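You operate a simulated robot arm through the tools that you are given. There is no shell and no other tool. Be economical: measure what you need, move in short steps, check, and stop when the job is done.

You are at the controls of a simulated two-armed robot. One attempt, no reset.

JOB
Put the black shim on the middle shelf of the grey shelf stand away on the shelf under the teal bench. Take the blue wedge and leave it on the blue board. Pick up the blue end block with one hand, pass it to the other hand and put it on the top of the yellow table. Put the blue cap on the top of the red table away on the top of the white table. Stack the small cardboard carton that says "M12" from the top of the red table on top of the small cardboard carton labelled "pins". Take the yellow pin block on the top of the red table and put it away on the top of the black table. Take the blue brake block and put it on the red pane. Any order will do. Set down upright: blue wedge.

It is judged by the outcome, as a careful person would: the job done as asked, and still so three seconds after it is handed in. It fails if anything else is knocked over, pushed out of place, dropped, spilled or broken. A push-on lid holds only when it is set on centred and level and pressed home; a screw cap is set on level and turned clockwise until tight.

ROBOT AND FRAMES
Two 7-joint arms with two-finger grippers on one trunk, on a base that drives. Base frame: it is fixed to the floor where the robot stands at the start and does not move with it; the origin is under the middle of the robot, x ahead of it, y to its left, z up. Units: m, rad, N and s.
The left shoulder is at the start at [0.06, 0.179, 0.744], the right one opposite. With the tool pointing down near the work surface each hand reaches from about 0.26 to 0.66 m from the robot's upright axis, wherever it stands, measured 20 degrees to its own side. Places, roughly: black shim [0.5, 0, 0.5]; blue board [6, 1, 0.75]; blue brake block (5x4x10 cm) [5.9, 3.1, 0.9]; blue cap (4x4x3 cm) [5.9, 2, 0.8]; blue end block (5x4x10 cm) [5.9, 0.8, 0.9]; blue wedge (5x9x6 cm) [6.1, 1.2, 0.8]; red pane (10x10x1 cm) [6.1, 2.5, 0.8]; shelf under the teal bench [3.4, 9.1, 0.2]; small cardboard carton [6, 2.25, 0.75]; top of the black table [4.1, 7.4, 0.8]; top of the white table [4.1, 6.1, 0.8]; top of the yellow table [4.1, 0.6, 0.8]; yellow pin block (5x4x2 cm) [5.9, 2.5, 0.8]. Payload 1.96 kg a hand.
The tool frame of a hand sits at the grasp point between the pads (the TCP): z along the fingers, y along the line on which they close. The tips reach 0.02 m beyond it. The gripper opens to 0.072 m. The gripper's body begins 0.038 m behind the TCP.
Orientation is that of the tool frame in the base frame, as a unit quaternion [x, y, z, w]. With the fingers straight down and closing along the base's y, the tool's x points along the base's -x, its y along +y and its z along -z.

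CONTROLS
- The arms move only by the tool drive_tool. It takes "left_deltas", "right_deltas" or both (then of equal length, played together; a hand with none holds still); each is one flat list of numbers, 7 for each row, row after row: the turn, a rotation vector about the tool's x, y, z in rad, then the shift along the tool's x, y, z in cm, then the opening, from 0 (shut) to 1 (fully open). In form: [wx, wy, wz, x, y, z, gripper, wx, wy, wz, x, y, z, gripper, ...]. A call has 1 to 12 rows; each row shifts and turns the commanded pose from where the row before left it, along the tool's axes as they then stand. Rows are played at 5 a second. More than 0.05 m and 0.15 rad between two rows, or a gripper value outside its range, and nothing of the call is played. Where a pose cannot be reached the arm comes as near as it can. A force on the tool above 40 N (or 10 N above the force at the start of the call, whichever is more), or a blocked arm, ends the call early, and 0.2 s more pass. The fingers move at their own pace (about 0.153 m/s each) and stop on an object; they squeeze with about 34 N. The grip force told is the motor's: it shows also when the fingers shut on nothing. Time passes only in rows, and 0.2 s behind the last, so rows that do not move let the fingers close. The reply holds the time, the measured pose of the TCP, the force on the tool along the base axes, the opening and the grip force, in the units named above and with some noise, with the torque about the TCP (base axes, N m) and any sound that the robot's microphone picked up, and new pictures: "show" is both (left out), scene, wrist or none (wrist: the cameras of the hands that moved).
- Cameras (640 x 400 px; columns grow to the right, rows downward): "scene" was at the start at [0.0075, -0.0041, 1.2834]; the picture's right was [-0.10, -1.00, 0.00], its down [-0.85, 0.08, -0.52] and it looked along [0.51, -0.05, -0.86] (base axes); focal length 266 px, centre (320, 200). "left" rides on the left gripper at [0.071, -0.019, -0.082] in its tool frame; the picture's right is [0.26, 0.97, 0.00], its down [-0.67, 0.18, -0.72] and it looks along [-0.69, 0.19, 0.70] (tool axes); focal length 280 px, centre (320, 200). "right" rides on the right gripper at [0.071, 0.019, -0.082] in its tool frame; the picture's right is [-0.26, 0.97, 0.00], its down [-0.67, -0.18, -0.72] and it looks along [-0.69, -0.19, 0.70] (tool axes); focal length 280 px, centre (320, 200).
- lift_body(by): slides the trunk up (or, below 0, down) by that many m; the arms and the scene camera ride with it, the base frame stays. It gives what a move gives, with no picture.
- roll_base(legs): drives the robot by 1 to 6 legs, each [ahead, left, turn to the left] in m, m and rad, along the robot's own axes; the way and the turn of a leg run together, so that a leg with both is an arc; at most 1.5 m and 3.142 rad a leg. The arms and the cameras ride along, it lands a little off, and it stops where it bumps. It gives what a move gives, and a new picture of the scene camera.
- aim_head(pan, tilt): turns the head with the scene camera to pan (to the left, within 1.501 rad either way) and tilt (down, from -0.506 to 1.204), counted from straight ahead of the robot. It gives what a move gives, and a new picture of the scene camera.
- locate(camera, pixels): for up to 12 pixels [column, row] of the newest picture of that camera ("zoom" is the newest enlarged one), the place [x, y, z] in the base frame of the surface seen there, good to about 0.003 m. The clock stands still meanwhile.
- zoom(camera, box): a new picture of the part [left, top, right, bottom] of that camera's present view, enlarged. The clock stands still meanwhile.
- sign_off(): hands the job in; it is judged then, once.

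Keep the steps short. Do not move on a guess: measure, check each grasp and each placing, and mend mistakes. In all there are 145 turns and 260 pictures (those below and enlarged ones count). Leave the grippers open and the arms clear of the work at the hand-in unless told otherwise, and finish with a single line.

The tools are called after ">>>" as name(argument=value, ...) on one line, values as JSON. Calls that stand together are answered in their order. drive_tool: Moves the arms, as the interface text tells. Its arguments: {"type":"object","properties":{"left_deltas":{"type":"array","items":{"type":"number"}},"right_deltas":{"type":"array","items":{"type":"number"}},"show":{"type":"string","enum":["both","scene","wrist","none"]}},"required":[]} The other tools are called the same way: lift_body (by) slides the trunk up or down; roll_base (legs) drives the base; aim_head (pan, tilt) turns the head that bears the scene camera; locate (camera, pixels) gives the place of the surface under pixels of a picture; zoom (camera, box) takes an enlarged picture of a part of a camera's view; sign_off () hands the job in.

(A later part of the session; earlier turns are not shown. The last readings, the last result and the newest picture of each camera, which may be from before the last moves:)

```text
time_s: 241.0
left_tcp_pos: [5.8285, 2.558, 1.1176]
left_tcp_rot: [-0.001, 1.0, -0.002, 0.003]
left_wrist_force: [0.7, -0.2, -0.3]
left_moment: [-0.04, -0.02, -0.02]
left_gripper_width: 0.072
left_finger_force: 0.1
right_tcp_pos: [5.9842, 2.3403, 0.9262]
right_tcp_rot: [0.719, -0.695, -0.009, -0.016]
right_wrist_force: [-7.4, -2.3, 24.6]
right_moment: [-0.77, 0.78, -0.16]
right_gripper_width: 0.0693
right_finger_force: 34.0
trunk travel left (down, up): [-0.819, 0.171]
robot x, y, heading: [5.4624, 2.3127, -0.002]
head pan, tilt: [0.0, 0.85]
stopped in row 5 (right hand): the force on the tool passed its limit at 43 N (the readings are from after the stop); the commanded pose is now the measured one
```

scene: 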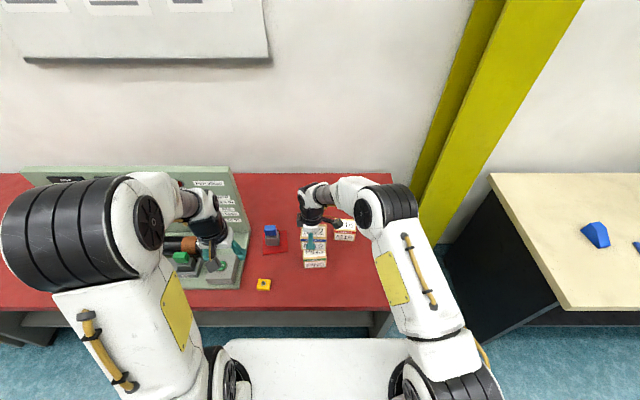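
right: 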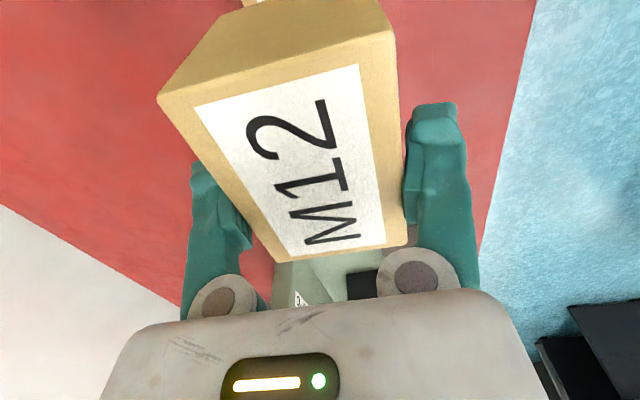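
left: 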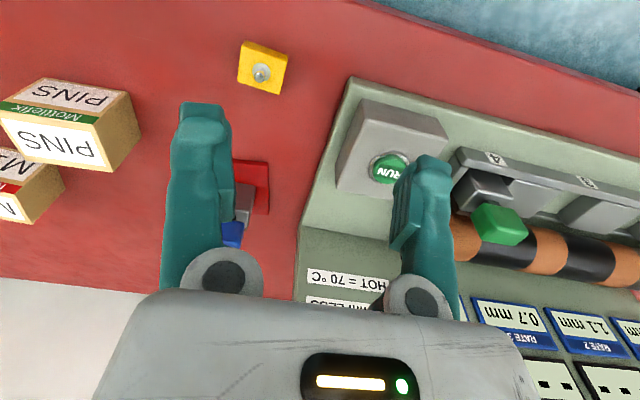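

Contact. Open and check before lifting.

>>> drive_tool(right_deltas=[0, 0, 0, 0, 0, 0, 1, 0, 0, 0, 0, 0, 0, 1, 0, 0, 0, 0, 0, 0, 1], show="wrist")

>>> zoom(camera="scene", box=[250, 190, 390, 290])

```text
time_s: 241.8
left_tcp_pos: [5.83, 2.5583, 1.1181]
left_tcp_rot: [-0.002, 1.0, -0.004, 0.001]
left_wrist_force: [-0.6, -0.3, 0.2]
left_moment: [0.0, -0.01, 0.02]
left_gripper_width: 0.0717
left_finger_force: 0.0
right_tcp_pos: [5.984, 2.3405, 0.9235]
right_tcp_rot: [0.719, -0.694, -0.009, -0.016]
right_wrist_force: [-4.3, -1.2, 17.1]
right_moment: [-0.07, 0.05, -0.01]
right_gripper_width: 0.0721
right_finger_force: 0.2
trunk travel left (down, up): [-0.819, 0.171]
robot x, y, heading: [5.4629, 2.3113, 0.005]
head pan, tilt: [0.0, 0.85]
```

right: 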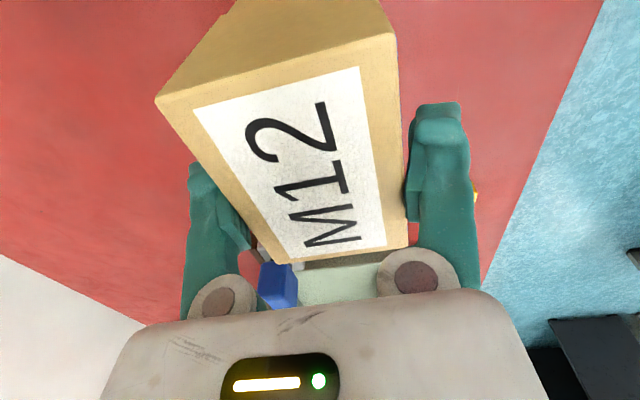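

```text
4.00 times, centred on (320, 240) of scene
```

zoom: 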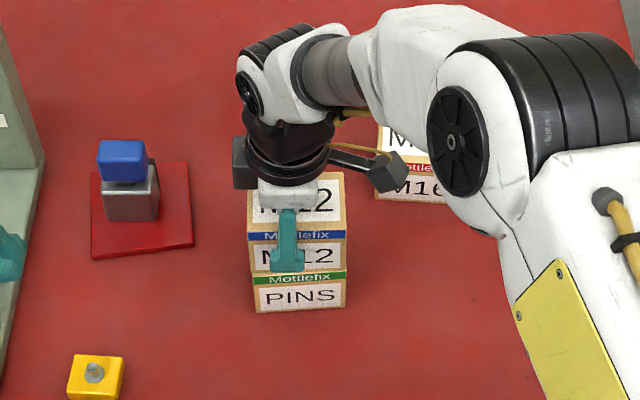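

Still a 17 N reading; I lift in tiny steps and watch.

>>> drive_tool(right_deltas=[0, 0, 0, 0, 0, -0.3, 1, 0, 0, 0, 0, 0, -0.3, 1, 0, 0, 0, 0, 0, -0.4, 1, 0, 0, 0, 0, 0, 0, 1], show="none")

>>> zoom(camera="scene", box=[250, 190, 390, 290])

```text
time_s: 242.8
left_tcp_pos: [5.8327, 2.5574, 1.1175]
left_tcp_rot: [0.0, 1.0, -0.004, 0.0]
left_wrist_force: [0.0, 0.5, -0.2]
left_moment: [0.01, -0.02, 0.0]
left_gripper_width: 0.0718
left_finger_force: 0.0
right_tcp_pos: [5.9865, 2.3402, 0.934]
right_tcp_rot: [0.719, -0.695, -0.01, -0.015]
right_wrist_force: [-0.1, -1.1, 0.0]
right_moment: [-0.01, 0.01, 0.01]
right_gripper_width: 0.0718
right_finger_force: 0.0
trunk travel left (down, up): [-0.819, 0.171]
robot x, y, heading: [5.4615, 2.3075, -0.002]
head pan, tilt: [0.0, 0.85]
```

```text
4.00 times, centred on (320, 240) of scene
```

zoom: 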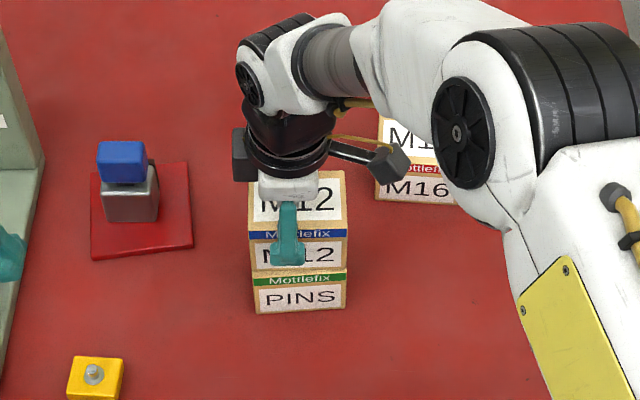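

Force is zero and M12 stays on PINS, well aligned. Lift the hand clear.

>>> drive_tool(right_deltas=[0, 0, 0, 0, 0, -1, 1, 0, 0, 0, 0, 0, -1.5, 1, 0, 0, 0, 0, 0, -2, 1, 0, 0, 0, 0, 0, -2, 1, 0, 0, 0, 3, 2, 0, 1, 0, 0, 0, 3, 2, 0, 1, 0, 0, 0, 3, 2, 0, 1, 0, 0, 0, 3, 2, 0, 1])

>>> zoom(camera="scene", box=[240, 190, 420, 300])

```text
time_s: 244.6
left_tcp_pos: [5.8321, 2.5561, 1.1164]
left_tcp_rot: [-0.001, 1.0, -0.003, 0.0]
left_wrist_force: [-0.3, 1.3, -0.5]
left_moment: [-0.01, 0.01, -0.04]
left_gripper_width: 0.0719
left_finger_force: 0.0
right_tcp_pos: [5.9091, 2.2139, 0.9934]
right_tcp_rot: [0.72, -0.694, -0.011, -0.015]
right_wrist_force: [-1.3, -0.5, 0.6]
right_moment: [0.02, -0.02, -0.01]
right_gripper_width: 0.0721
right_finger_force: 0.1
trunk travel left (down, up): [-0.819, 0.171]
robot x, y, heading: [5.4625, 2.3087, 0.003]
head pan, tilt: [0.0, 0.85]
```

scene: 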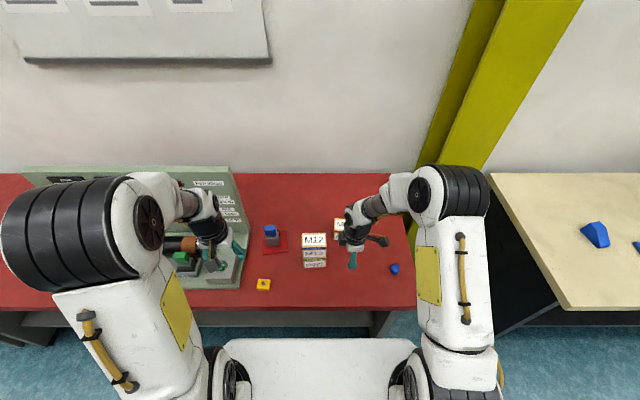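
right: 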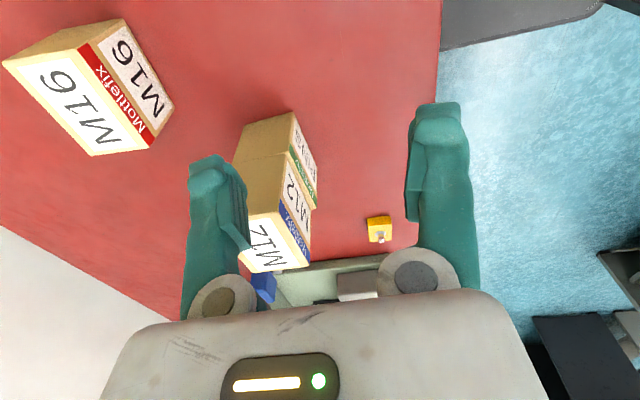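

```text
3.56 times, centred on (330, 245) of scene
```

zoom: 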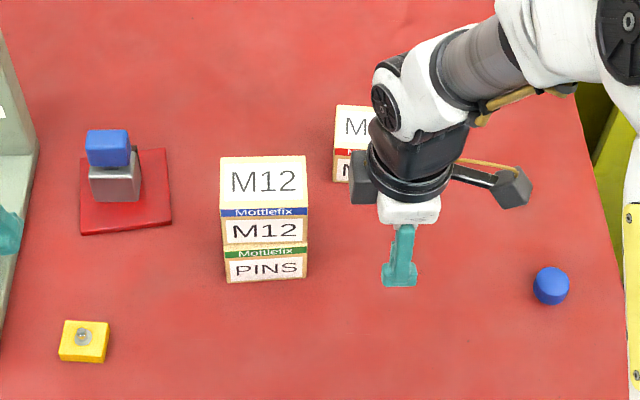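

M12 sits squarely on PINS. Now measure the cap and the yellow pin block.

>>> locate(camera="zoom", pixels=[[551, 270], [535, 280], [567, 280], [551, 292], [551, 302], [66, 323], [106, 325], [104, 350], [60, 348], [83, 340], [105, 358], [61, 357]])

```text
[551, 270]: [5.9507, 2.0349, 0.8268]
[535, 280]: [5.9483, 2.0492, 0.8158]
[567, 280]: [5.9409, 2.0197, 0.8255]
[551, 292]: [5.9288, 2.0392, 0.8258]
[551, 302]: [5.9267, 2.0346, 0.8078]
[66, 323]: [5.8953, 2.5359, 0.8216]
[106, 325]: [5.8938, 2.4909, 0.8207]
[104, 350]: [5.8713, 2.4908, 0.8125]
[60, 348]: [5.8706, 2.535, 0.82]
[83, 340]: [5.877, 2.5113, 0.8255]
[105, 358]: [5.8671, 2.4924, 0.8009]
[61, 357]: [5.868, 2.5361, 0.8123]
```

Cap centre ≈(5.938,2.034), top 0.826; pin block centre ≈(5.882,2.5135), top 0.82. Both hands go above their items.

>>> drive_tool(right_deltas=[0, 0.0355, 0, 3.02, -0.37, 0, 1, 0, 0, 0, 3.02, -0.37, 1.5, 1, 0, 0, 0, 3.02, -0.37, 2, 1, 0, 0, 0, 3.02, -0.37, 2.5, 1, 0, 0, 0, 3.02, -0.37, 2.5, 1, 0, 0, 0, 3.02, -0.37, 2.8, 1, 0, 0, 0, 0, 0, 0, 1], left_deltas=[0, 0, 0, -0.83, -0.71, 4, 1, 0, 0, 0, -0.83, -0.71, 4, 1, 0, 0, 0, -0.83, -0.71, 4, 1, 0, 0, 0, -0.83, -0.71, 4, 1, 0, 0, 0, -0.83, -0.71, 4, 1, 0, 0, 0, -0.83, -0.71, 4, 1, 0, 0, 0, 0, 0, 0, 1])

```text
time_s: 246.2
left_tcp_pos: [5.8834, 2.5144, 0.8799]
left_tcp_rot: [0.0, 1.0, -0.004, 0.001]
left_wrist_force: [0.0, 0.2, -1.7]
left_moment: [0.05, 0.02, 0.02]
left_gripper_width: 0.0721
left_finger_force: 0.0
right_tcp_pos: [5.9384, 2.0345, 0.8807]
right_tcp_rot: [0.719, -0.695, 0.005, -0.003]
right_wrist_force: [-0.1, 0.0, -0.3]
right_moment: [0.03, -0.02, 0.04]
right_gripper_width: 0.0717
right_finger_force: 0.1
trunk travel left (down, up): [-0.819, 0.171]
robot x, y, heading: [5.464, 2.3126, 0.003]
head pan, tilt: [0.0, 0.85]
```

scene: 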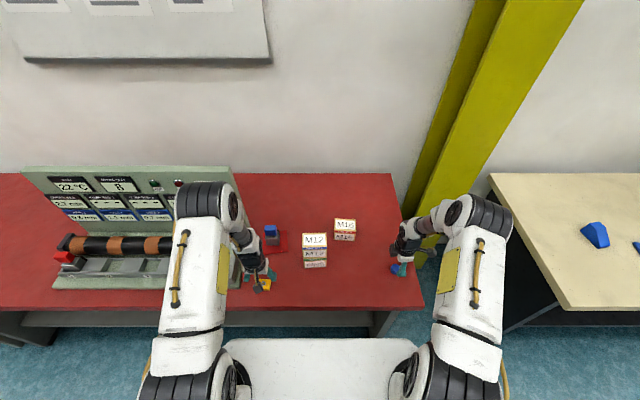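
right: 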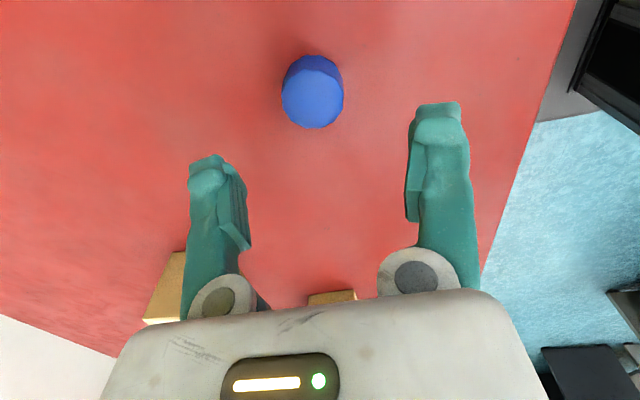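
left: 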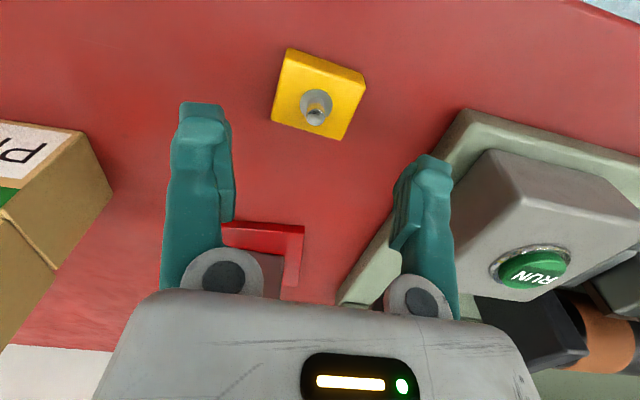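

>>> locate(camera="left", pixels=[[468, 118], [478, 160], [440, 200], [455, 230], [288, 52], [362, 78], [338, 135], [274, 120], [315, 118]])

>>> locate(camera="right", pixels=[[313, 68], [313, 125], [285, 95], [341, 95], [313, 97]])

```text
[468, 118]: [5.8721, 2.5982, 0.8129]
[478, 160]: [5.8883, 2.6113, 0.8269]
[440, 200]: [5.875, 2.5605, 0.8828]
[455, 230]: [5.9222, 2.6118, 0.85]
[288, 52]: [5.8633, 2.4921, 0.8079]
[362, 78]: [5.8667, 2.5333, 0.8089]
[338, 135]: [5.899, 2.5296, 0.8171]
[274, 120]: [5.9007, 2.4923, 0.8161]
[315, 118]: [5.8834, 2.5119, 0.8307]
```

```text
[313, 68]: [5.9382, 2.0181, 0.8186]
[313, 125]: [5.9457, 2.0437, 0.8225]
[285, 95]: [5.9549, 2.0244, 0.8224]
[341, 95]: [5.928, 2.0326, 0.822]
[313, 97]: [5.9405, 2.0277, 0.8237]
```

Both aligned; plate edge (y 2.595) clears the left finger. Descend ~5.4 cm and close both.

>>> drive_tool(right_deltas=[0, 0, 0, 0.3, -0.3, 2, 1, 0, 0, 0, 0, 0, 2, 1, 0, 0, 0, 0, 0, 1.4, 1, 0, 0, 0, 0, 0, 0, 1, 0, 0, 0, 0, 0, 0, 0, 0, 0, 0, 0, 0, 0, 0, 0, 0, 0, 0, 0, 0, 0], left_deltas=[0, 0, 0, 0, -0.2, 2, 1, 0, 0, 0, 0, 0, 2, 1, 0, 0, 0, 0, 0, 1.3, 1, 0, 0, 0, 0, 0, 0, 1, 0, 0, 0, 0, 0, 0, 0, 0, 0, 0, 0, 0, 0, 0, 0, 0, 0, 0, 0, 0, 0], show="wrist")

```text
time_s: 247.8
left_tcp_pos: [5.8828, 2.5118, 0.8242]
left_tcp_rot: [-0.001, 1.0, -0.004, 0.001]
left_wrist_force: [0.1, -0.2, -0.4]
left_moment: [0.0, 0.01, 0.0]
left_gripper_width: 0.0434
left_finger_force: 33.9
right_tcp_pos: [5.943, 2.032, 0.8258]
right_tcp_rot: [0.719, -0.695, 0.003, -0.004]
right_wrist_force: [0.4, 0.1, 0.0]
right_moment: [-0.05, 0.02, 0.01]
right_gripper_width: 0.028
right_finger_force: 33.9
trunk travel left (down, up): [-0.819, 0.171]
robot x, y, heading: [5.4622, 2.3072, 0.0]
head pan, tilt: [0.0, 0.85]
```

right: 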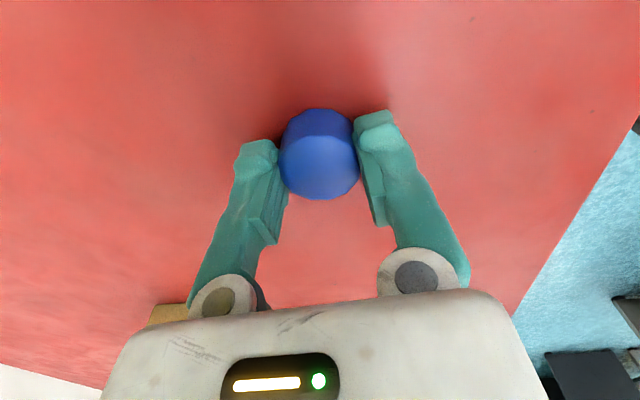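
left: 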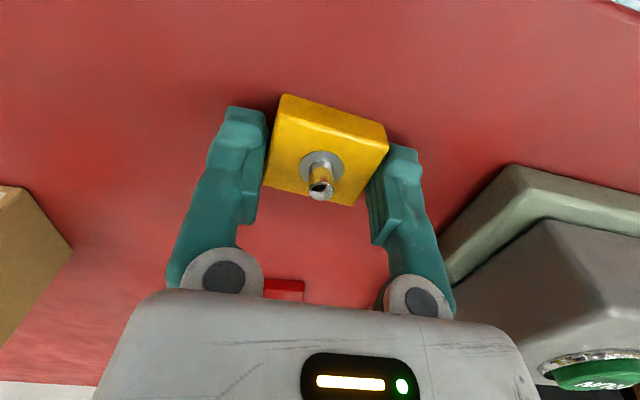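

Pin block is gripped well (43 mm). The cap's grip (28 mm) may be an off-centre chord; measure.

>>> locate(camera="right", pixels=[[318, 195], [318, 138], [318, 112], [284, 165], [355, 160], [318, 165], [300, 140], [338, 140]])

>>> zoom(camera="right", box=[220, 90, 420, 220])

```text
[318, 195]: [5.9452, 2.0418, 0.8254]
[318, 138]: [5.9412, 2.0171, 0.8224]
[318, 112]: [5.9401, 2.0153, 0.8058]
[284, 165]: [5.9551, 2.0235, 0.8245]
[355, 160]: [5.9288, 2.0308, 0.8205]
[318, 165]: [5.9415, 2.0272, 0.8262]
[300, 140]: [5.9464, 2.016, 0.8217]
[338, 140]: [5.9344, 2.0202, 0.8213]
```

```text
3.08 times, centred on (320, 155) of right
```

zoom: 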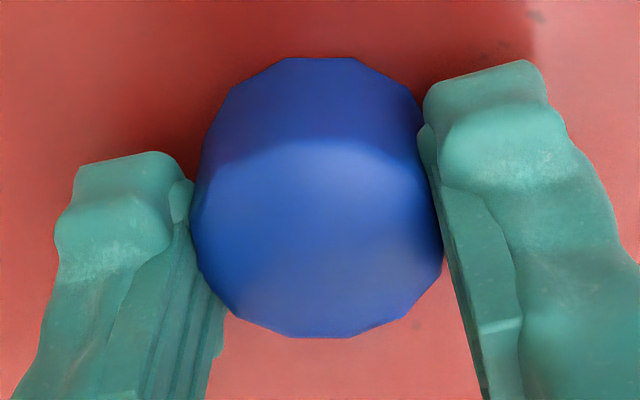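

The cap is 28 mm across, so the grip is central. I lift with the trunk, back off and strafe left up the aisle.

>>> lift_body(by=0.15)

>>> roll_base(legs=[[-0.4, 0, 0], [0, 1.4, 0.04], [0, 1.5, 0.04]])

```text
time_s: 249.6
left_tcp_pos: [5.8848, 2.5116, 0.9745]
left_tcp_rot: [-0.001, 1.0, -0.004, 0.0]
left_wrist_force: [-0.2, 0.0, -1.1]
left_moment: [0.01, -0.02, 0.03]
left_gripper_width: 0.0431
left_finger_force: 34.0
right_tcp_pos: [5.9442, 2.0315, 0.9762]
right_tcp_rot: [0.719, -0.695, 0.003, -0.003]
right_wrist_force: [1.1, -0.6, -0.6]
right_moment: [0.0, 0.0, 0.0]
right_gripper_width: 0.0276
right_finger_force: 33.7
trunk travel left (down, up): [-0.969, 0.021]
robot x, y, heading: [5.4692, 2.3083, 0.002]
head pan, tilt: [0.0, 0.85]
```

```text
time_s: 265.8
left_tcp_pos: [5.3251, 5.4662, 0.9741]
left_tcp_rot: [-0.046, 0.999, -0.003, 0.002]
left_wrist_force: [0.6, 1.5, -2.2]
left_moment: [0.01, -0.02, -0.01]
left_gripper_width: 0.0427
left_finger_force: 34.2
right_tcp_pos: [5.4277, 4.9921, 0.9762]
right_tcp_rot: [0.75, -0.661, 0.003, -0.003]
right_wrist_force: [0.4, -0.5, -0.8]
right_moment: [0.0, -0.03, 0.04]
right_gripper_width: 0.0277
right_finger_force: 34.1
trunk travel left (down, up): [-0.969, 0.021]
robot x, y, heading: [4.9271, 5.2286, 0.092]
head pan, tilt: [0.0, 0.85]
```

scene: 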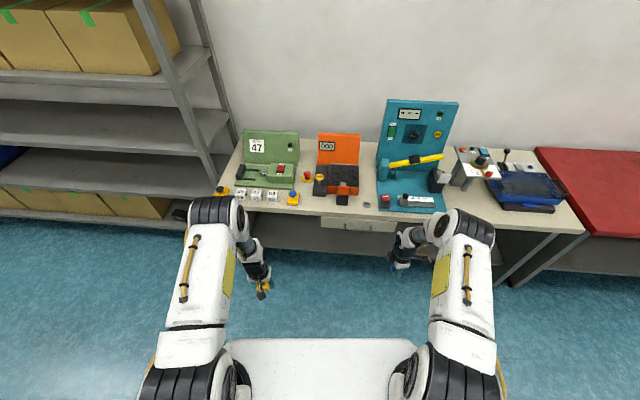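

Both items still held. I step to x≈5.1, turn around to face −x, then strafe to the white table.

>>> roll_base(legs=[[0.17, 0, 0], [0, 0, 3.05], [0, -0.8, 0]])

```text
time_s: 278.0
left_tcp_pos: [4.6938, 5.8185, 0.9739]
left_tcp_rot: [1.0, -0.009, -0.001, -0.003]
left_wrist_force: [0.2, 0.6, -1.1]
left_moment: [-0.03, 0.02, -0.01]
left_gripper_width: 0.0431
left_finger_force: 34.4
right_tcp_pos: [4.6422, 6.3001, 0.9761]
right_tcp_rot: [0.702, 0.712, -0.003, -0.004]
right_wrist_force: [-0.1, 0.1, -0.7]
right_moment: [-0.01, 0.01, 0.0]
right_gripper_width: 0.0273
right_finger_force: 34.5
trunk travel left (down, up): [-0.969, 0.021]
robot x, y, heading: [5.1189, 6.0132, 3.12]
head pan, tilt: [0.0, 0.85]
```

scene: 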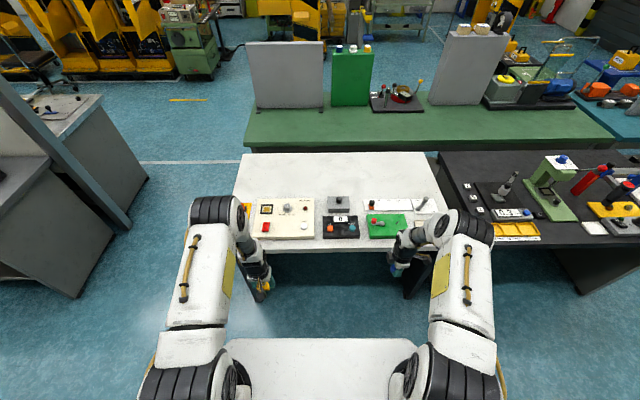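

>>> zoom(camera="scene", box=[225, 140, 465, 270])

>>> locate(camera="scene", pixels=[[240, 245], [318, 240], [430, 215], [338, 190], [318, 190], [360, 190], [270, 190], [340, 200], [415, 190], [340, 245], [246, 195], [300, 180]])

```text
2.67 times, centred on (345, 205) of scene
```

zoom: 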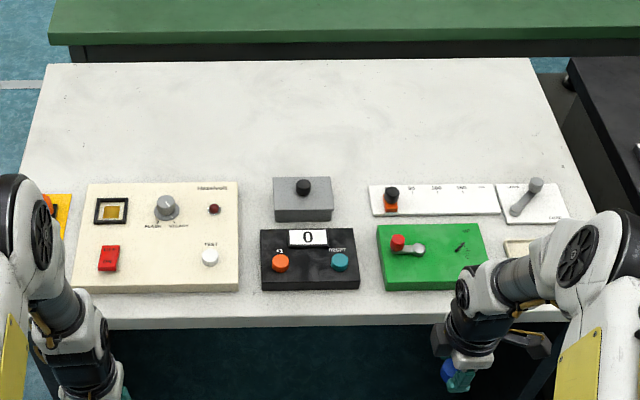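

```text
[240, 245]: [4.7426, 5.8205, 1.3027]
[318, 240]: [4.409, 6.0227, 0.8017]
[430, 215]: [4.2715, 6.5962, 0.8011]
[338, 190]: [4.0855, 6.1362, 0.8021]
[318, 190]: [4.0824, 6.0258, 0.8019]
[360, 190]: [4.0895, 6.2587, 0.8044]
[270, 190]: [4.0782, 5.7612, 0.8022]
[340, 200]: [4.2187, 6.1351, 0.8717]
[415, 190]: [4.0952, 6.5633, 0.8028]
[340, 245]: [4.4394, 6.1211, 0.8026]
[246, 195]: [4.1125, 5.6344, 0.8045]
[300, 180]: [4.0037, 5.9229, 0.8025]
```

>>> locate(camera="zoom", pixels=[[330, 205], [336, 205], [362, 200], [370, 200], [350, 200], [350, 220], [350, 180], [350, 165], [357, 235], [375, 230], [244, 205], [270, 205]])

```text
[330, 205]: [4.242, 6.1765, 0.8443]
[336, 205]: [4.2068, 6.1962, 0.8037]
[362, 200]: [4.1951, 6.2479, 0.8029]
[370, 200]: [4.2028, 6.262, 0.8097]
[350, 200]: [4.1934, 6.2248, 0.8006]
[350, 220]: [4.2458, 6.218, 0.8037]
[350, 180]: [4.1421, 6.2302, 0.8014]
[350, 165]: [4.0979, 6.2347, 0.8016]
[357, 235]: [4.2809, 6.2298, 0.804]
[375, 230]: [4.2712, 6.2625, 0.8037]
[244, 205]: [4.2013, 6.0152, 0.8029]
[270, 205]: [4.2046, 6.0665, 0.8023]
```

Free slot between the grey box and the slider panel: target (4.185, 6.222). Drive in and extend the right hand at height.

>>> roll_base(legs=[[0.34, 0.08, 0.02]])

```text
time_s: 280.3
left_tcp_pos: [4.3602, 5.7282, 0.975]
left_tcp_rot: [1.0, 0.006, -0.002, -0.003]
left_wrist_force: [0.3, 0.0, -1.2]
left_moment: [0.01, 0.0, 0.0]
left_gripper_width: 0.0429
left_finger_force: 34.0
right_tcp_pos: [4.2945, 6.2076, 0.9775]
right_tcp_rot: [0.69, 0.723, -0.003, -0.003]
right_wrist_force: [-0.1, -0.1, 0.2]
right_moment: [-0.06, -0.03, -0.02]
right_gripper_width: 0.0275
right_finger_force: 33.5
trunk travel left (down, up): [-0.969, 0.021]
robot x, y, heading: [4.7754, 5.9289, -3.13]
head pan, tilt: [0.0, 0.85]
```

scene: 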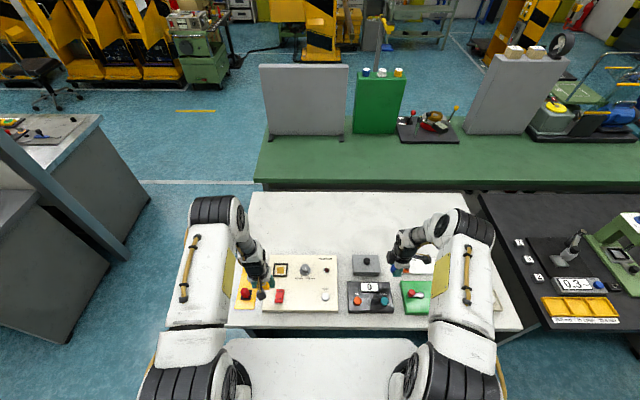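

>>> drive_tool(right_deltas=[0, 0, 0, 0.48, -2.73, 0, 0, 0, 0, 0, 0.48, -2.73, 0, 0, 0, 0, 0, 0.48, -2.73, 0, 0, 0, 0, 0, 0.48, -2.73, 0, 0, 0, 0, 0, 0, 0, 0, 0], left_deltas=[0, 0, 0, 2, 0, -3, 0, 0, 0, 0, 2, 0, -3, 0, 0, 0, 0, 2, 0, -3, 0, 0, 0, 0, 0, 0, -3, 0, 0, 0, 0, 0, 0, 0, 0], show="none")

>>> lift_body(by=-0.1)

>>> zoom(camera="scene", box=[260, 200, 480, 320])

>>> zoom(camera="right", box=[0, 0, 640, 400])

```text
time_s: 281.5
left_tcp_pos: [4.4188, 5.729, 1.0931]
left_tcp_rot: [1.0, 0.006, -0.001, -0.004]
left_wrist_force: [-0.3, 0.4, -1.2]
left_moment: [-0.01, 0.02, 0.01]
left_gripper_width: 0.0427
left_finger_force: 34.5
right_tcp_pos: [4.1969, 6.2135, 0.98]
right_tcp_rot: [0.69, 0.723, -0.003, -0.003]
right_wrist_force: [-0.4, -0.7, 0.5]
right_moment: [-0.01, -0.02, 0.05]
right_gripper_width: 0.0272
right_finger_force: 34.6
right hand out of reach, approached as far as the arm can: row 4
trunk travel left (down, up): [-0.969, 0.021]
robot x, y, heading: [4.7766, 5.9321, -3.127]
head pan, tilt: [0.0, 0.85]
```

```text
time_s: 282.8
left_tcp_pos: [4.4182, 5.7279, 0.9943]
left_tcp_rot: [1.0, 0.005, 0.0, -0.004]
left_wrist_force: [0.1, 0.2, -1.0]
left_moment: [-0.02, 0.03, -0.01]
left_gripper_width: 0.0427
left_finger_force: 33.8
right_tcp_pos: [4.1971, 6.2129, 0.8801]
right_tcp_rot: [0.69, 0.723, -0.003, -0.003]
right_wrist_force: [-0.1, 0.2, -0.9]
right_moment: [0.0, 0.01, 0.01]
right_gripper_width: 0.0272
right_finger_force: 33.9
trunk travel left (down, up): [-0.869, 0.121]
robot x, y, heading: [4.7782, 5.9314, -3.133]
head pan, tilt: [0.0, 0.85]
```

```text
2.91 times, centred on (370, 260) of scene
```

zoom: 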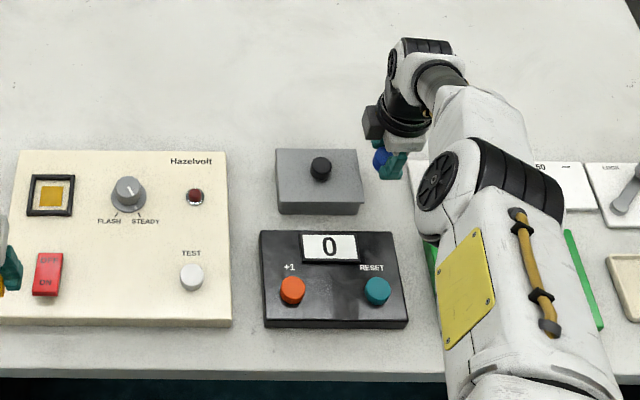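

```text
1.00 times, centred on (320, 200) of right (not enlarged: the box is as wide or as high as the picture)
```

zoom: 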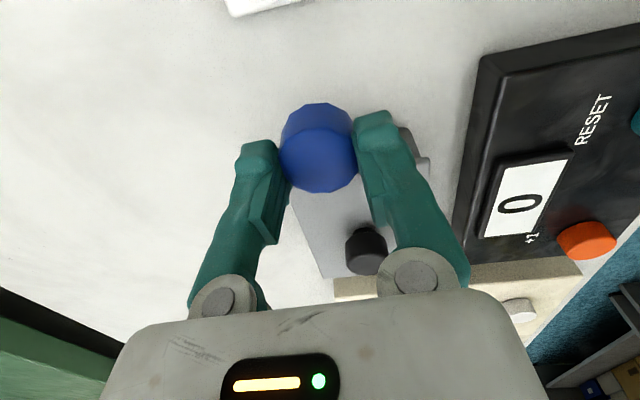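

Shift 1 cm toward the slot centre and lower 5 cm, then to contact.

>>> drive_tool(right_deltas=[0, 0, 0, 1.0, 0, 0, 0, 0, 0, 0, 0, 0, 2, 0, 0, 0, 0, 0, 0, 2, 0, 0, 0, 0, 0, 0, 1.1, 0, 0, 0, 0, 0, 0, 0.2, 0, 0, 0, 0, 0, 0, 0.2, 0, 0, 0, 0, 0, 0, 0, 0], show="wrist")

```text
time_s: 284.4
left_tcp_pos: [4.4182, 5.7285, 0.9942]
left_tcp_rot: [1.0, 0.006, -0.001, -0.004]
left_wrist_force: [0.0, 0.3, -1.6]
left_moment: [0.0, 0.0, -0.02]
left_gripper_width: 0.0428
left_finger_force: 33.8
right_tcp_pos: [4.1971, 6.2228, 0.8761]
right_tcp_rot: [0.69, 0.723, -0.003, -0.003]
right_wrist_force: [0.4, 0.5, -0.7]
right_moment: [0.01, -0.02, 0.0]
right_gripper_width: 0.0271
right_finger_force: 34.0
right hand out of reach, approached as far as the arm can: row 2, 3, 4
trunk travel left (down, up): [-0.869, 0.121]
robot x, y, heading: [4.7768, 5.9366, -3.132]
head pan, tilt: [0.0, 0.85]
```

right: 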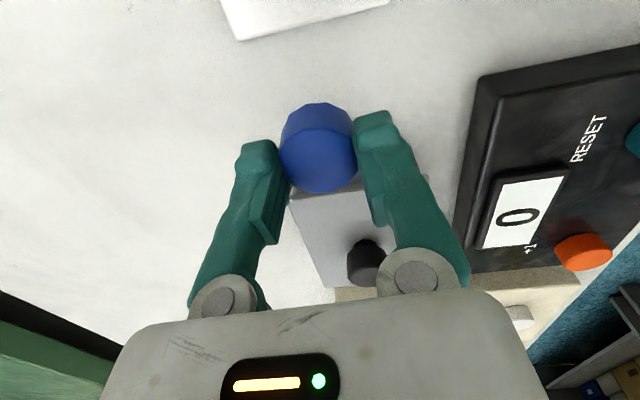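

Arm is at its limit downward; I lower by trunk instead.

>>> lift_body(by=-0.048)

```text
time_s: 285.3
left_tcp_pos: [4.4186, 5.7284, 0.9454]
left_tcp_rot: [1.0, 0.006, -0.001, -0.003]
left_wrist_force: [0.4, 0.0, -1.9]
left_moment: [0.03, 0.03, -0.03]
left_gripper_width: 0.0431
left_finger_force: 33.8
right_tcp_pos: [4.1978, 6.2219, 0.8299]
right_tcp_rot: [0.691, 0.722, -0.003, -0.003]
right_wrist_force: [2.0, -1.2, 8.2]
right_moment: [-0.08, -0.11, 0.01]
right_gripper_width: 0.0272
right_finger_force: 33.7
trunk travel left (down, up): [-0.821, 0.169]
robot x, y, heading: [4.7735, 5.9333, -3.126]
head pan, tilt: [0.0, 0.85]
```

Contact. Open the right hand, then raise the trunk.

>>> drive_tool(right_deltas=[0, 0, 0, 0, 0, 0, 0.7, 0, 0, 0, 0, 0, 0, 1, 0, 0, 0, 0, 0, 0, 1], show="none")

>>> lift_body(by=0.148)

>>> roll_base(legs=[[-0.34, 0, 0]])

>>> zoom(camera="scene", box=[225, 140, 465, 270])

```text
time_s: 286.1
left_tcp_pos: [4.4181, 5.7283, 0.9464]
left_tcp_rot: [1.0, 0.006, -0.001, -0.003]
left_wrist_force: [-0.3, 0.5, -2.3]
left_moment: [0.02, 0.02, -0.04]
left_gripper_width: 0.0429
left_finger_force: 34.0
right_tcp_pos: [4.1985, 6.2228, 0.8288]
right_tcp_rot: [0.691, 0.723, -0.003, -0.003]
right_wrist_force: [-0.3, 0.0, 0.5]
right_moment: [-0.02, -0.04, 0.01]
right_gripper_width: 0.072
right_finger_force: 0.0
trunk travel left (down, up): [-0.821, 0.169]
robot x, y, heading: [4.7758, 5.9344, -3.128]
head pan, tilt: [0.0, 0.85]
```

```text
time_s: 287.9
left_tcp_pos: [4.4164, 5.7272, 1.0932]
left_tcp_rot: [1.0, 0.006, -0.001, -0.003]
left_wrist_force: [-0.1, 0.6, -1.8]
left_moment: [-0.02, 0.0, 0.02]
left_gripper_width: 0.0431
left_finger_force: 34.1
right_tcp_pos: [4.1989, 6.2223, 0.9764]
right_tcp_rot: [0.69, 0.723, -0.003, -0.003]
right_wrist_force: [0.7, 0.2, -0.4]
right_moment: [0.02, 0.0, -0.03]
right_gripper_width: 0.0721
right_finger_force: 0.1
trunk travel left (down, up): [-0.969, 0.021]
robot x, y, heading: [4.7732, 5.9342, -3.133]
head pan, tilt: [0.0, 0.85]
```

```text
time_s: 290.1
left_tcp_pos: [4.7507, 5.7329, 1.0925]
left_tcp_rot: [1.0, 0.003, 0.0, -0.003]
left_wrist_force: [0.2, 0.2, -2.0]
left_moment: [0.0, -0.01, 0.03]
left_gripper_width: 0.0429
left_finger_force: 33.8
right_tcp_pos: [4.5319, 6.2282, 0.9763]
right_tcp_rot: [0.692, 0.721, -0.002, -0.003]
right_wrist_force: [0.1, -0.4, 0.2]
right_moment: [0.0, 0.0, 0.01]
right_gripper_width: 0.0719
right_finger_force: 0.0
trunk travel left (down, up): [-0.969, 0.021]
robot x, y, heading: [5.1131, 5.9363, -3.135]
head pan, tilt: [0.0, 0.85]
```

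scene: 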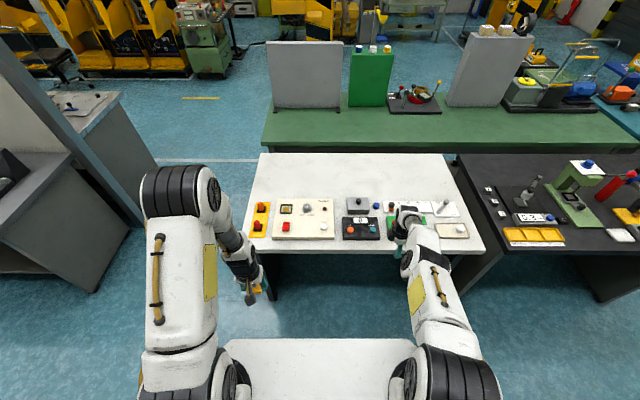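

```text
2.67 times, centred on (345, 205) of scene
```

zoom: 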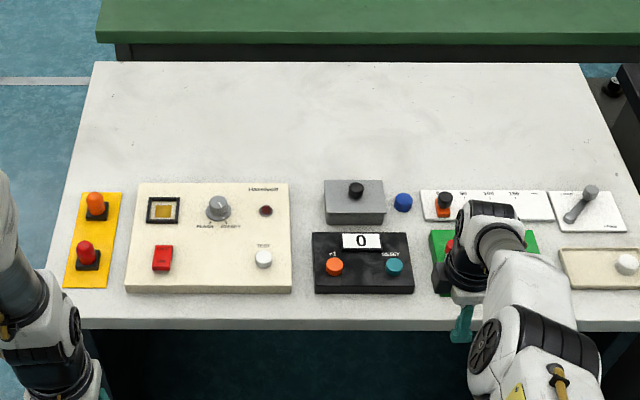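

Cap is on the white table. Now strafe right to the black table.

>>> roll_base(legs=[[0, -1.35, -0.01]])

>>> zoom(camera="scene", box=[180, 130, 480, 300])

```text
time_s: 296.7
left_tcp_pos: [4.7686, 7.0852, 1.0945]
left_tcp_rot: [1.0, -0.024, -0.001, -0.003]
left_wrist_force: [-1.1, -0.4, -1.5]
left_moment: [0.0, 0.03, -0.02]
left_gripper_width: 0.043
left_finger_force: 33.5
right_tcp_pos: [4.5783, 7.5923, 0.977]
right_tcp_rot: [0.713, 0.701, -0.002, -0.003]
right_wrist_force: [0.2, 0.7, -0.1]
right_moment: [-0.03, 0.02, -0.01]
right_gripper_width: 0.072
right_finger_force: 0.0
trunk travel left (down, up): [-0.969, 0.021]
robot x, y, heading: [5.1378, 7.2687, 3.095]
head pan, tilt: [0.0, 0.85]
```

scene: 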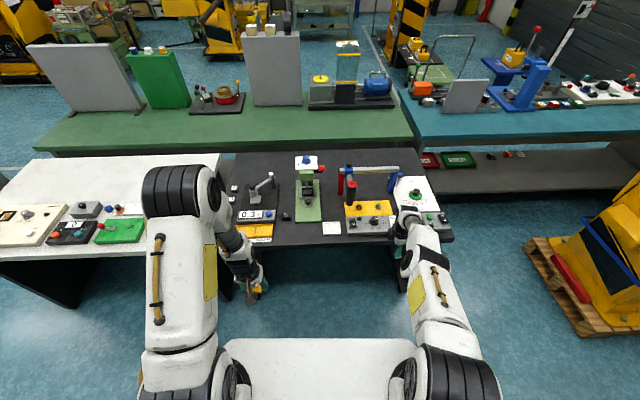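

```text
2.13 times, centred on (330, 215) of scene
```

zoom: 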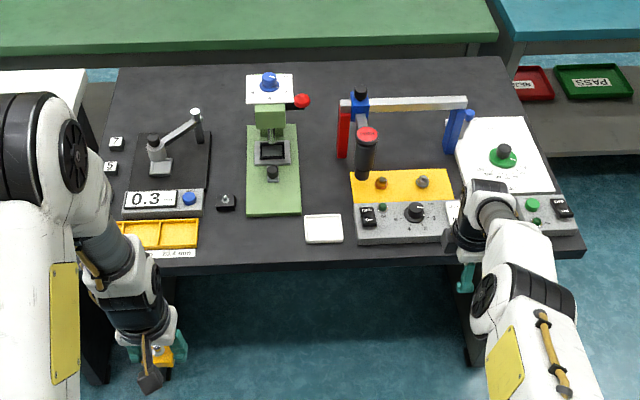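

>>> locate(camera="zoom", pixels=[[250, 238], [250, 222], [250, 255], [206, 238], [298, 238], [226, 212], [200, 245]])

```text
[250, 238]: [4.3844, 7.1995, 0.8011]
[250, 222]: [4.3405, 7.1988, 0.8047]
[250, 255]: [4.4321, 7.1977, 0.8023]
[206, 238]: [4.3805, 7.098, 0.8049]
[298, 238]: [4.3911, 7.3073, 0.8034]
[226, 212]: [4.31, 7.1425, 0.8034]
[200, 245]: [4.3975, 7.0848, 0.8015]
```

Free area at the front: target (4.375,7.195). I first raise/retract the empty right hand, then drive in.

>>> drive_tool(right_deltas=[0, 0, 0, 0, 3, -3, 1, 0, 0, 0, 0, 3, -3, 1, 0, 0, 0, 0, 3, -3, 1, 0, 0, 0, 0, 3, -3, 1, 0, 0, 0, 0, 3, 0, 1], show="none")

>>> roll_base(legs=[[0, 0, 0.046], [0.37, -0.127, 0]])

```text
time_s: 297.9
left_tcp_pos: [4.7713, 7.0856, 1.094]
left_tcp_rot: [1.0, -0.023, -0.001, -0.003]
left_wrist_force: [0.3, -0.8, -1.9]
left_moment: [0.0, 0.0, -0.03]
left_gripper_width: 0.0428
left_finger_force: 34.4
right_tcp_pos: [4.731, 7.5895, 1.0956]
right_tcp_rot: [0.713, 0.702, -0.005, -0.003]
right_wrist_force: [-0.4, -0.1, 0.0]
right_moment: [0.02, 0.0, 0.01]
right_gripper_width: 0.072
right_finger_force: 0.0
trunk travel left (down, up): [-0.969, 0.021]
robot x, y, heading: [5.1386, 7.2689, 3.094]
head pan, tilt: [0.0, 0.85]
```

```text
time_s: 300.8
left_tcp_pos: [4.402, 7.1989, 1.0944]
left_tcp_rot: [1.0, -0.002, -0.002, -0.003]
left_wrist_force: [1.1, 0.6, -2.4]
left_moment: [-0.01, 0.04, 0.0]
left_gripper_width: 0.0431
left_finger_force: 34.0
right_tcp_pos: [4.3416, 7.7043, 1.0953]
right_tcp_rot: [0.696, 0.718, -0.003, -0.004]
right_wrist_force: [0.1, -0.6, 0.0]
right_moment: [-0.03, 0.03, 0.0]
right_gripper_width: 0.0722
right_finger_force: 0.1
trunk travel left (down, up): [-0.969, 0.021]
robot x, y, heading: [4.7592, 7.4009, 3.14]
head pan, tilt: [0.0, 0.85]
```

scene: 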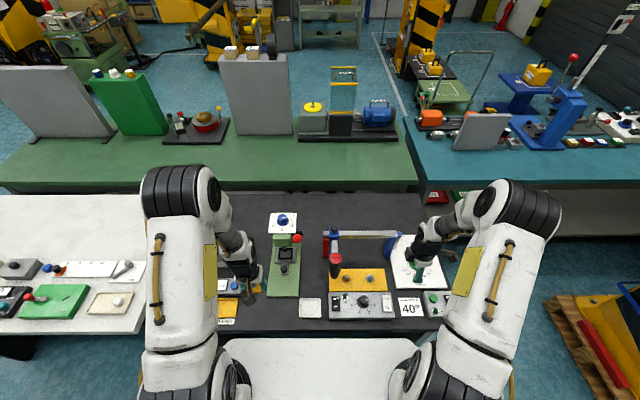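

>>> drive_tool(left_deltas=[0, 0, 0, -0.6, 0, 4, 0, 0, 0, 0, -0.6, 0, 4, 0, 0, 0, 0, -0.5, 0, 4, 0, 0, 0, 0, 0, 0, 4, 0, 0, 0, 0, 0, 0, 4, 0, 0, 0, 0, 0, 0, 3.5, 0, 0, 0, 0, 0, 0, 2, 0, 0, 0, 0, 0, 0, 0.5, 0, 0, 0, 0, 0, 0, 0.3, 0, 0, 0, 0, 0, 0, 0, 0])

```text
time_s: 303.0
left_tcp_pos: [4.3814, 7.2001, 0.8322]
left_tcp_rot: [1.0, -0.002, 0.0, -0.004]
left_wrist_force: [-0.4, 0.5, -1.9]
left_moment: [-0.01, 0.03, -0.01]
left_gripper_width: 0.0427
left_finger_force: 34.4
right_tcp_pos: [4.3392, 7.7046, 1.094]
right_tcp_rot: [0.696, 0.718, -0.003, -0.003]
right_wrist_force: [1.2, 0.1, -0.1]
right_moment: [-0.01, -0.01, -0.03]
right_gripper_width: 0.0717
right_finger_force: 0.1
trunk travel left (down, up): [-0.969, 0.021]
robot x, y, heading: [4.7614, 7.3968, 3.136]
head pan, tilt: [0.0, 0.85]
```

scene: 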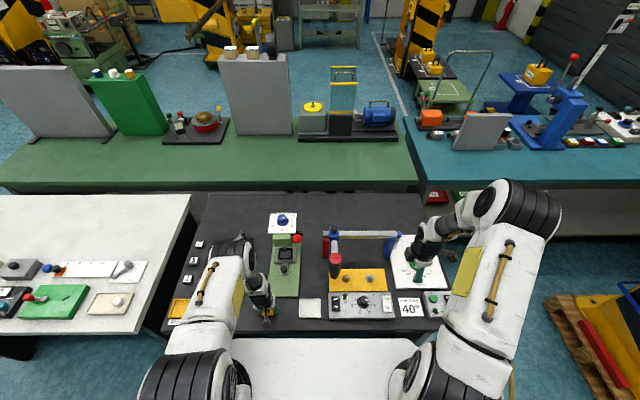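
left: 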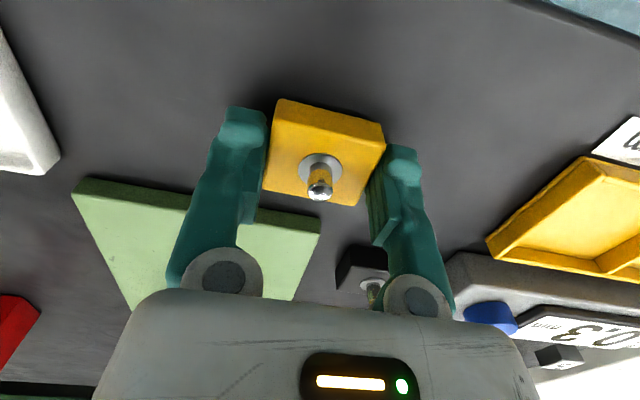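

>>> drive_tool(left_deltas=[0, 0, 0, 0, 0, 0.3, 0, 0, 0, 0, 0, 0, 0.2, 0, 0, 0, 0, 0, 0, 0.2, 0, 0, 0, 0, 0, 0, 0.2, 0, 0, 0, 0, 0, 0, 0, 0], show="none")

```text
time_s: 304.2
left_tcp_pos: [4.3823, 7.2007, 0.8234]
left_tcp_rot: [1.0, -0.002, -0.003, -0.003]
left_wrist_force: [0.0, -4.6, 29.0]
left_moment: [-0.04, 0.07, 0.01]
left_gripper_width: 0.043
left_finger_force: 33.9
right_tcp_pos: [4.3424, 7.7035, 1.096]
right_tcp_rot: [0.697, 0.717, -0.003, -0.004]
right_wrist_force: [0.2, -0.6, 0.5]
right_moment: [0.04, 0.0, 0.01]
right_gripper_width: 0.072
right_finger_force: 0.0
trunk travel left (down, up): [-0.969, 0.021]
robot x, y, heading: [4.762, 7.3991, 3.135]
head pan, tilt: [0.0, 0.85]
```

Contact (29 N). Ease up slightly, open, and lift.

>>> drive_tool(left_deltas=[0, 0, 0, 0, 0, -0.15, 0, 0, 0, 0, 0, 0, 0, 0.7, 0, 0, 0, 0, 0, 0, 1, 0, 0, 0, 0, 0, 0, 1, 0, 0, 0, 0, 0, -2, 1, 0, 0, 0, 0, 0, -4, 1, 0, 0, 0, 0, 0, -4, 1, 0, 0, 0, 0, 0, -4, 1, 0, 0, 0, 0, 0, -4, 1])

>>> roll_base(legs=[[-0.37, 0, 0]])

```text
time_s: 306.2
left_tcp_pos: [4.3845, 7.2004, 1.0046]
left_tcp_rot: [1.0, -0.002, 0.0, -0.003]
left_wrist_force: [-0.2, -0.4, -1.1]
left_moment: [0.01, 0.01, 0.03]
left_gripper_width: 0.0718
left_finger_force: 0.0
right_tcp_pos: [4.3415, 7.704, 1.0944]
right_tcp_rot: [0.696, 0.718, -0.003, -0.004]
right_wrist_force: [0.3, -0.1, -0.5]
right_moment: [0.03, 0.02, 0.0]
right_gripper_width: 0.0719
right_finger_force: 0.1
trunk travel left (down, up): [-0.969, 0.021]
robot x, y, heading: [4.7606, 7.4022, 3.134]
head pan, tilt: [0.0, 0.85]
```

scene: 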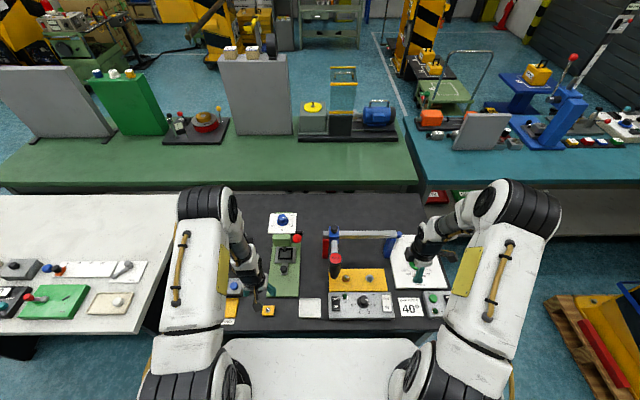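
left: 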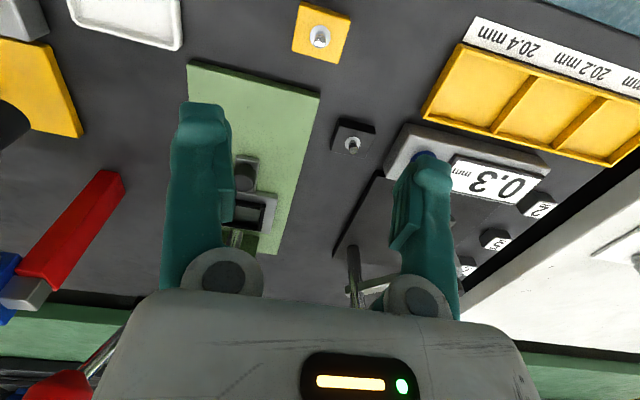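

```text
time_s: 308.6
left_tcp_pos: [4.7488, 7.1973, 1.0027]
left_tcp_rot: [1.0, -0.002, 0.0, -0.004]
left_wrist_force: [-0.6, 0.3, -0.6]
left_moment: [0.02, 0.02, -0.01]
left_gripper_width: 0.0718
left_finger_force: 0.0
right_tcp_pos: [4.7057, 7.7021, 1.0948]
right_tcp_rot: [0.696, 0.718, -0.003, -0.003]
right_wrist_force: [-0.3, 0.1, -0.7]
right_moment: [-0.01, -0.05, -0.01]
right_gripper_width: 0.072
right_finger_force: 0.1
trunk travel left (down, up): [-0.969, 0.021]
robot x, y, heading: [5.1296, 7.3908, 3.142]
head pan, tilt: [0.0, 0.85]
```

scene: 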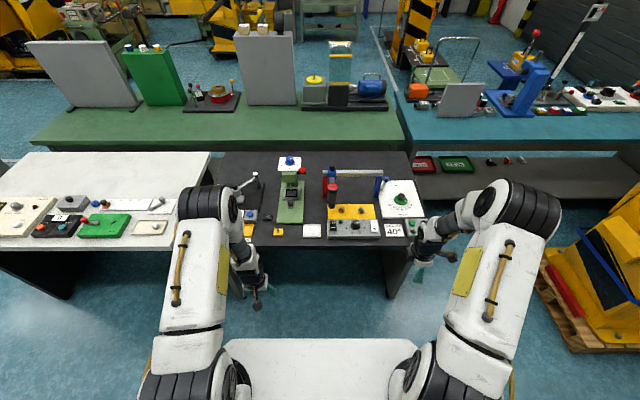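

Pin block is on the black table. Next the wedge and end block near y≈1: turn along the aisle and drive.

>>> roll_base(legs=[[0, 0, 1.571], [1.5, 0, 0], [1.5, 0, 0]])

```text
time_s: 326.8
left_tcp_pos: [5.267, 4.0144, 1.0028]
left_tcp_rot: [0.715, 0.699, -0.003, -0.002]
left_wrist_force: [-0.1, 0.2, -1.2]
left_moment: [-0.01, 0.01, -0.01]
left_gripper_width: 0.0721
left_finger_force: 0.0
right_tcp_pos: [4.7609, 3.9813, 1.0963]
right_tcp_rot: [-0.005, 1.0, -0.005, 0.0]
right_wrist_force: [-0.1, -0.7, -0.2]
right_moment: [0.03, 0.0, 0.0]
right_gripper_width: 0.072
right_finger_force: 0.0
trunk travel left (down, up): [-0.969, 0.021]
robot x, y, heading: [5.0761, 4.3966, -1.594]
head pan, tilt: [0.0, 0.85]
```

scene: 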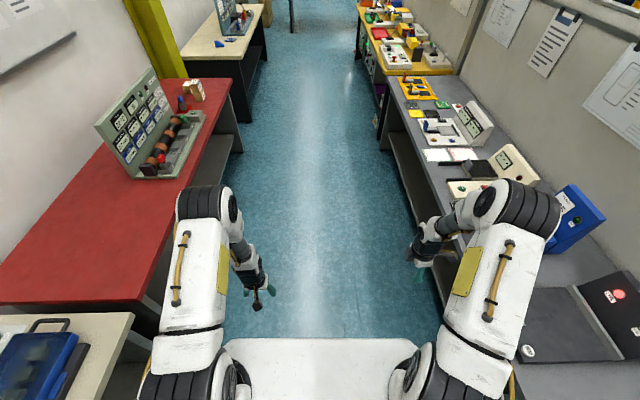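

>>> roll_base(legs=[[0, 0, 0.025], [1.5, 0, 0], [1.5, 0, 0], [0.3, 0, 0], [0, 0, 1.571]])

```text
time_s: 347.1
left_tcp_pos: [5.5833, 1.3323, 1.0032]
left_tcp_rot: [-0.022, 1.0, -0.003, 0.001]
left_wrist_force: [-0.5, -0.6, 0.3]
left_moment: [0.0, 0.01, -0.01]
left_gripper_width: 0.072
left_finger_force: 0.1
right_tcp_pos: [5.6513, 0.8307, 1.0955]
right_tcp_rot: [0.735, -0.678, 0.003, -0.003]
right_wrist_force: [0.2, -1.0, 0.0]
right_moment: [0.0, 0.0, -0.03]
right_gripper_width: 0.0721
right_finger_force: 0.0
trunk travel left (down, up): [-0.969, 0.021]
robot x, y, heading: [5.2123, 1.1141, 0.046]
head pan, tilt: [0.0, 0.85]
```

scene: 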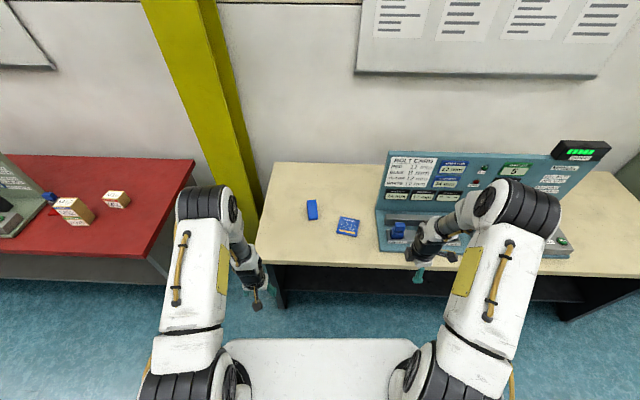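

>>> zoom(camera="scene", box=[280, 170, 480, 280])

>>> locate(camera="zoom", pixels=[[90, 110], [122, 108], [92, 165], [120, 162], [105, 125], [105, 150], [195, 155], [255, 165], [240, 205], [180, 198], [220, 180], [160, 130]])

```text
3.20 times, centred on (380, 225) of scene
```

zoom: 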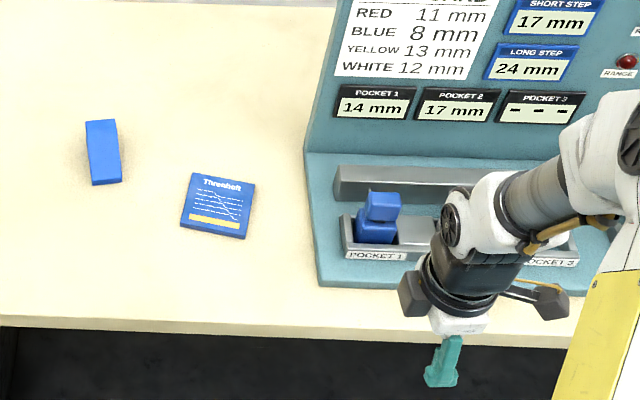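

```text
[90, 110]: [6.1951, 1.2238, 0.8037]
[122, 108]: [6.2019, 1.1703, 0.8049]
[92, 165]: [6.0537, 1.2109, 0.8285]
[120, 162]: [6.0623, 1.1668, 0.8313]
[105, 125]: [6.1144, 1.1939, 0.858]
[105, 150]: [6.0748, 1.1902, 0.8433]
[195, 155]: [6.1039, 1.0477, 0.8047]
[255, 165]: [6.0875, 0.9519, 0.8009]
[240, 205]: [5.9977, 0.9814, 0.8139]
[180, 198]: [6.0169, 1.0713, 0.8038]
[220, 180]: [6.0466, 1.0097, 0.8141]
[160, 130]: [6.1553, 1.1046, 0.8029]
```

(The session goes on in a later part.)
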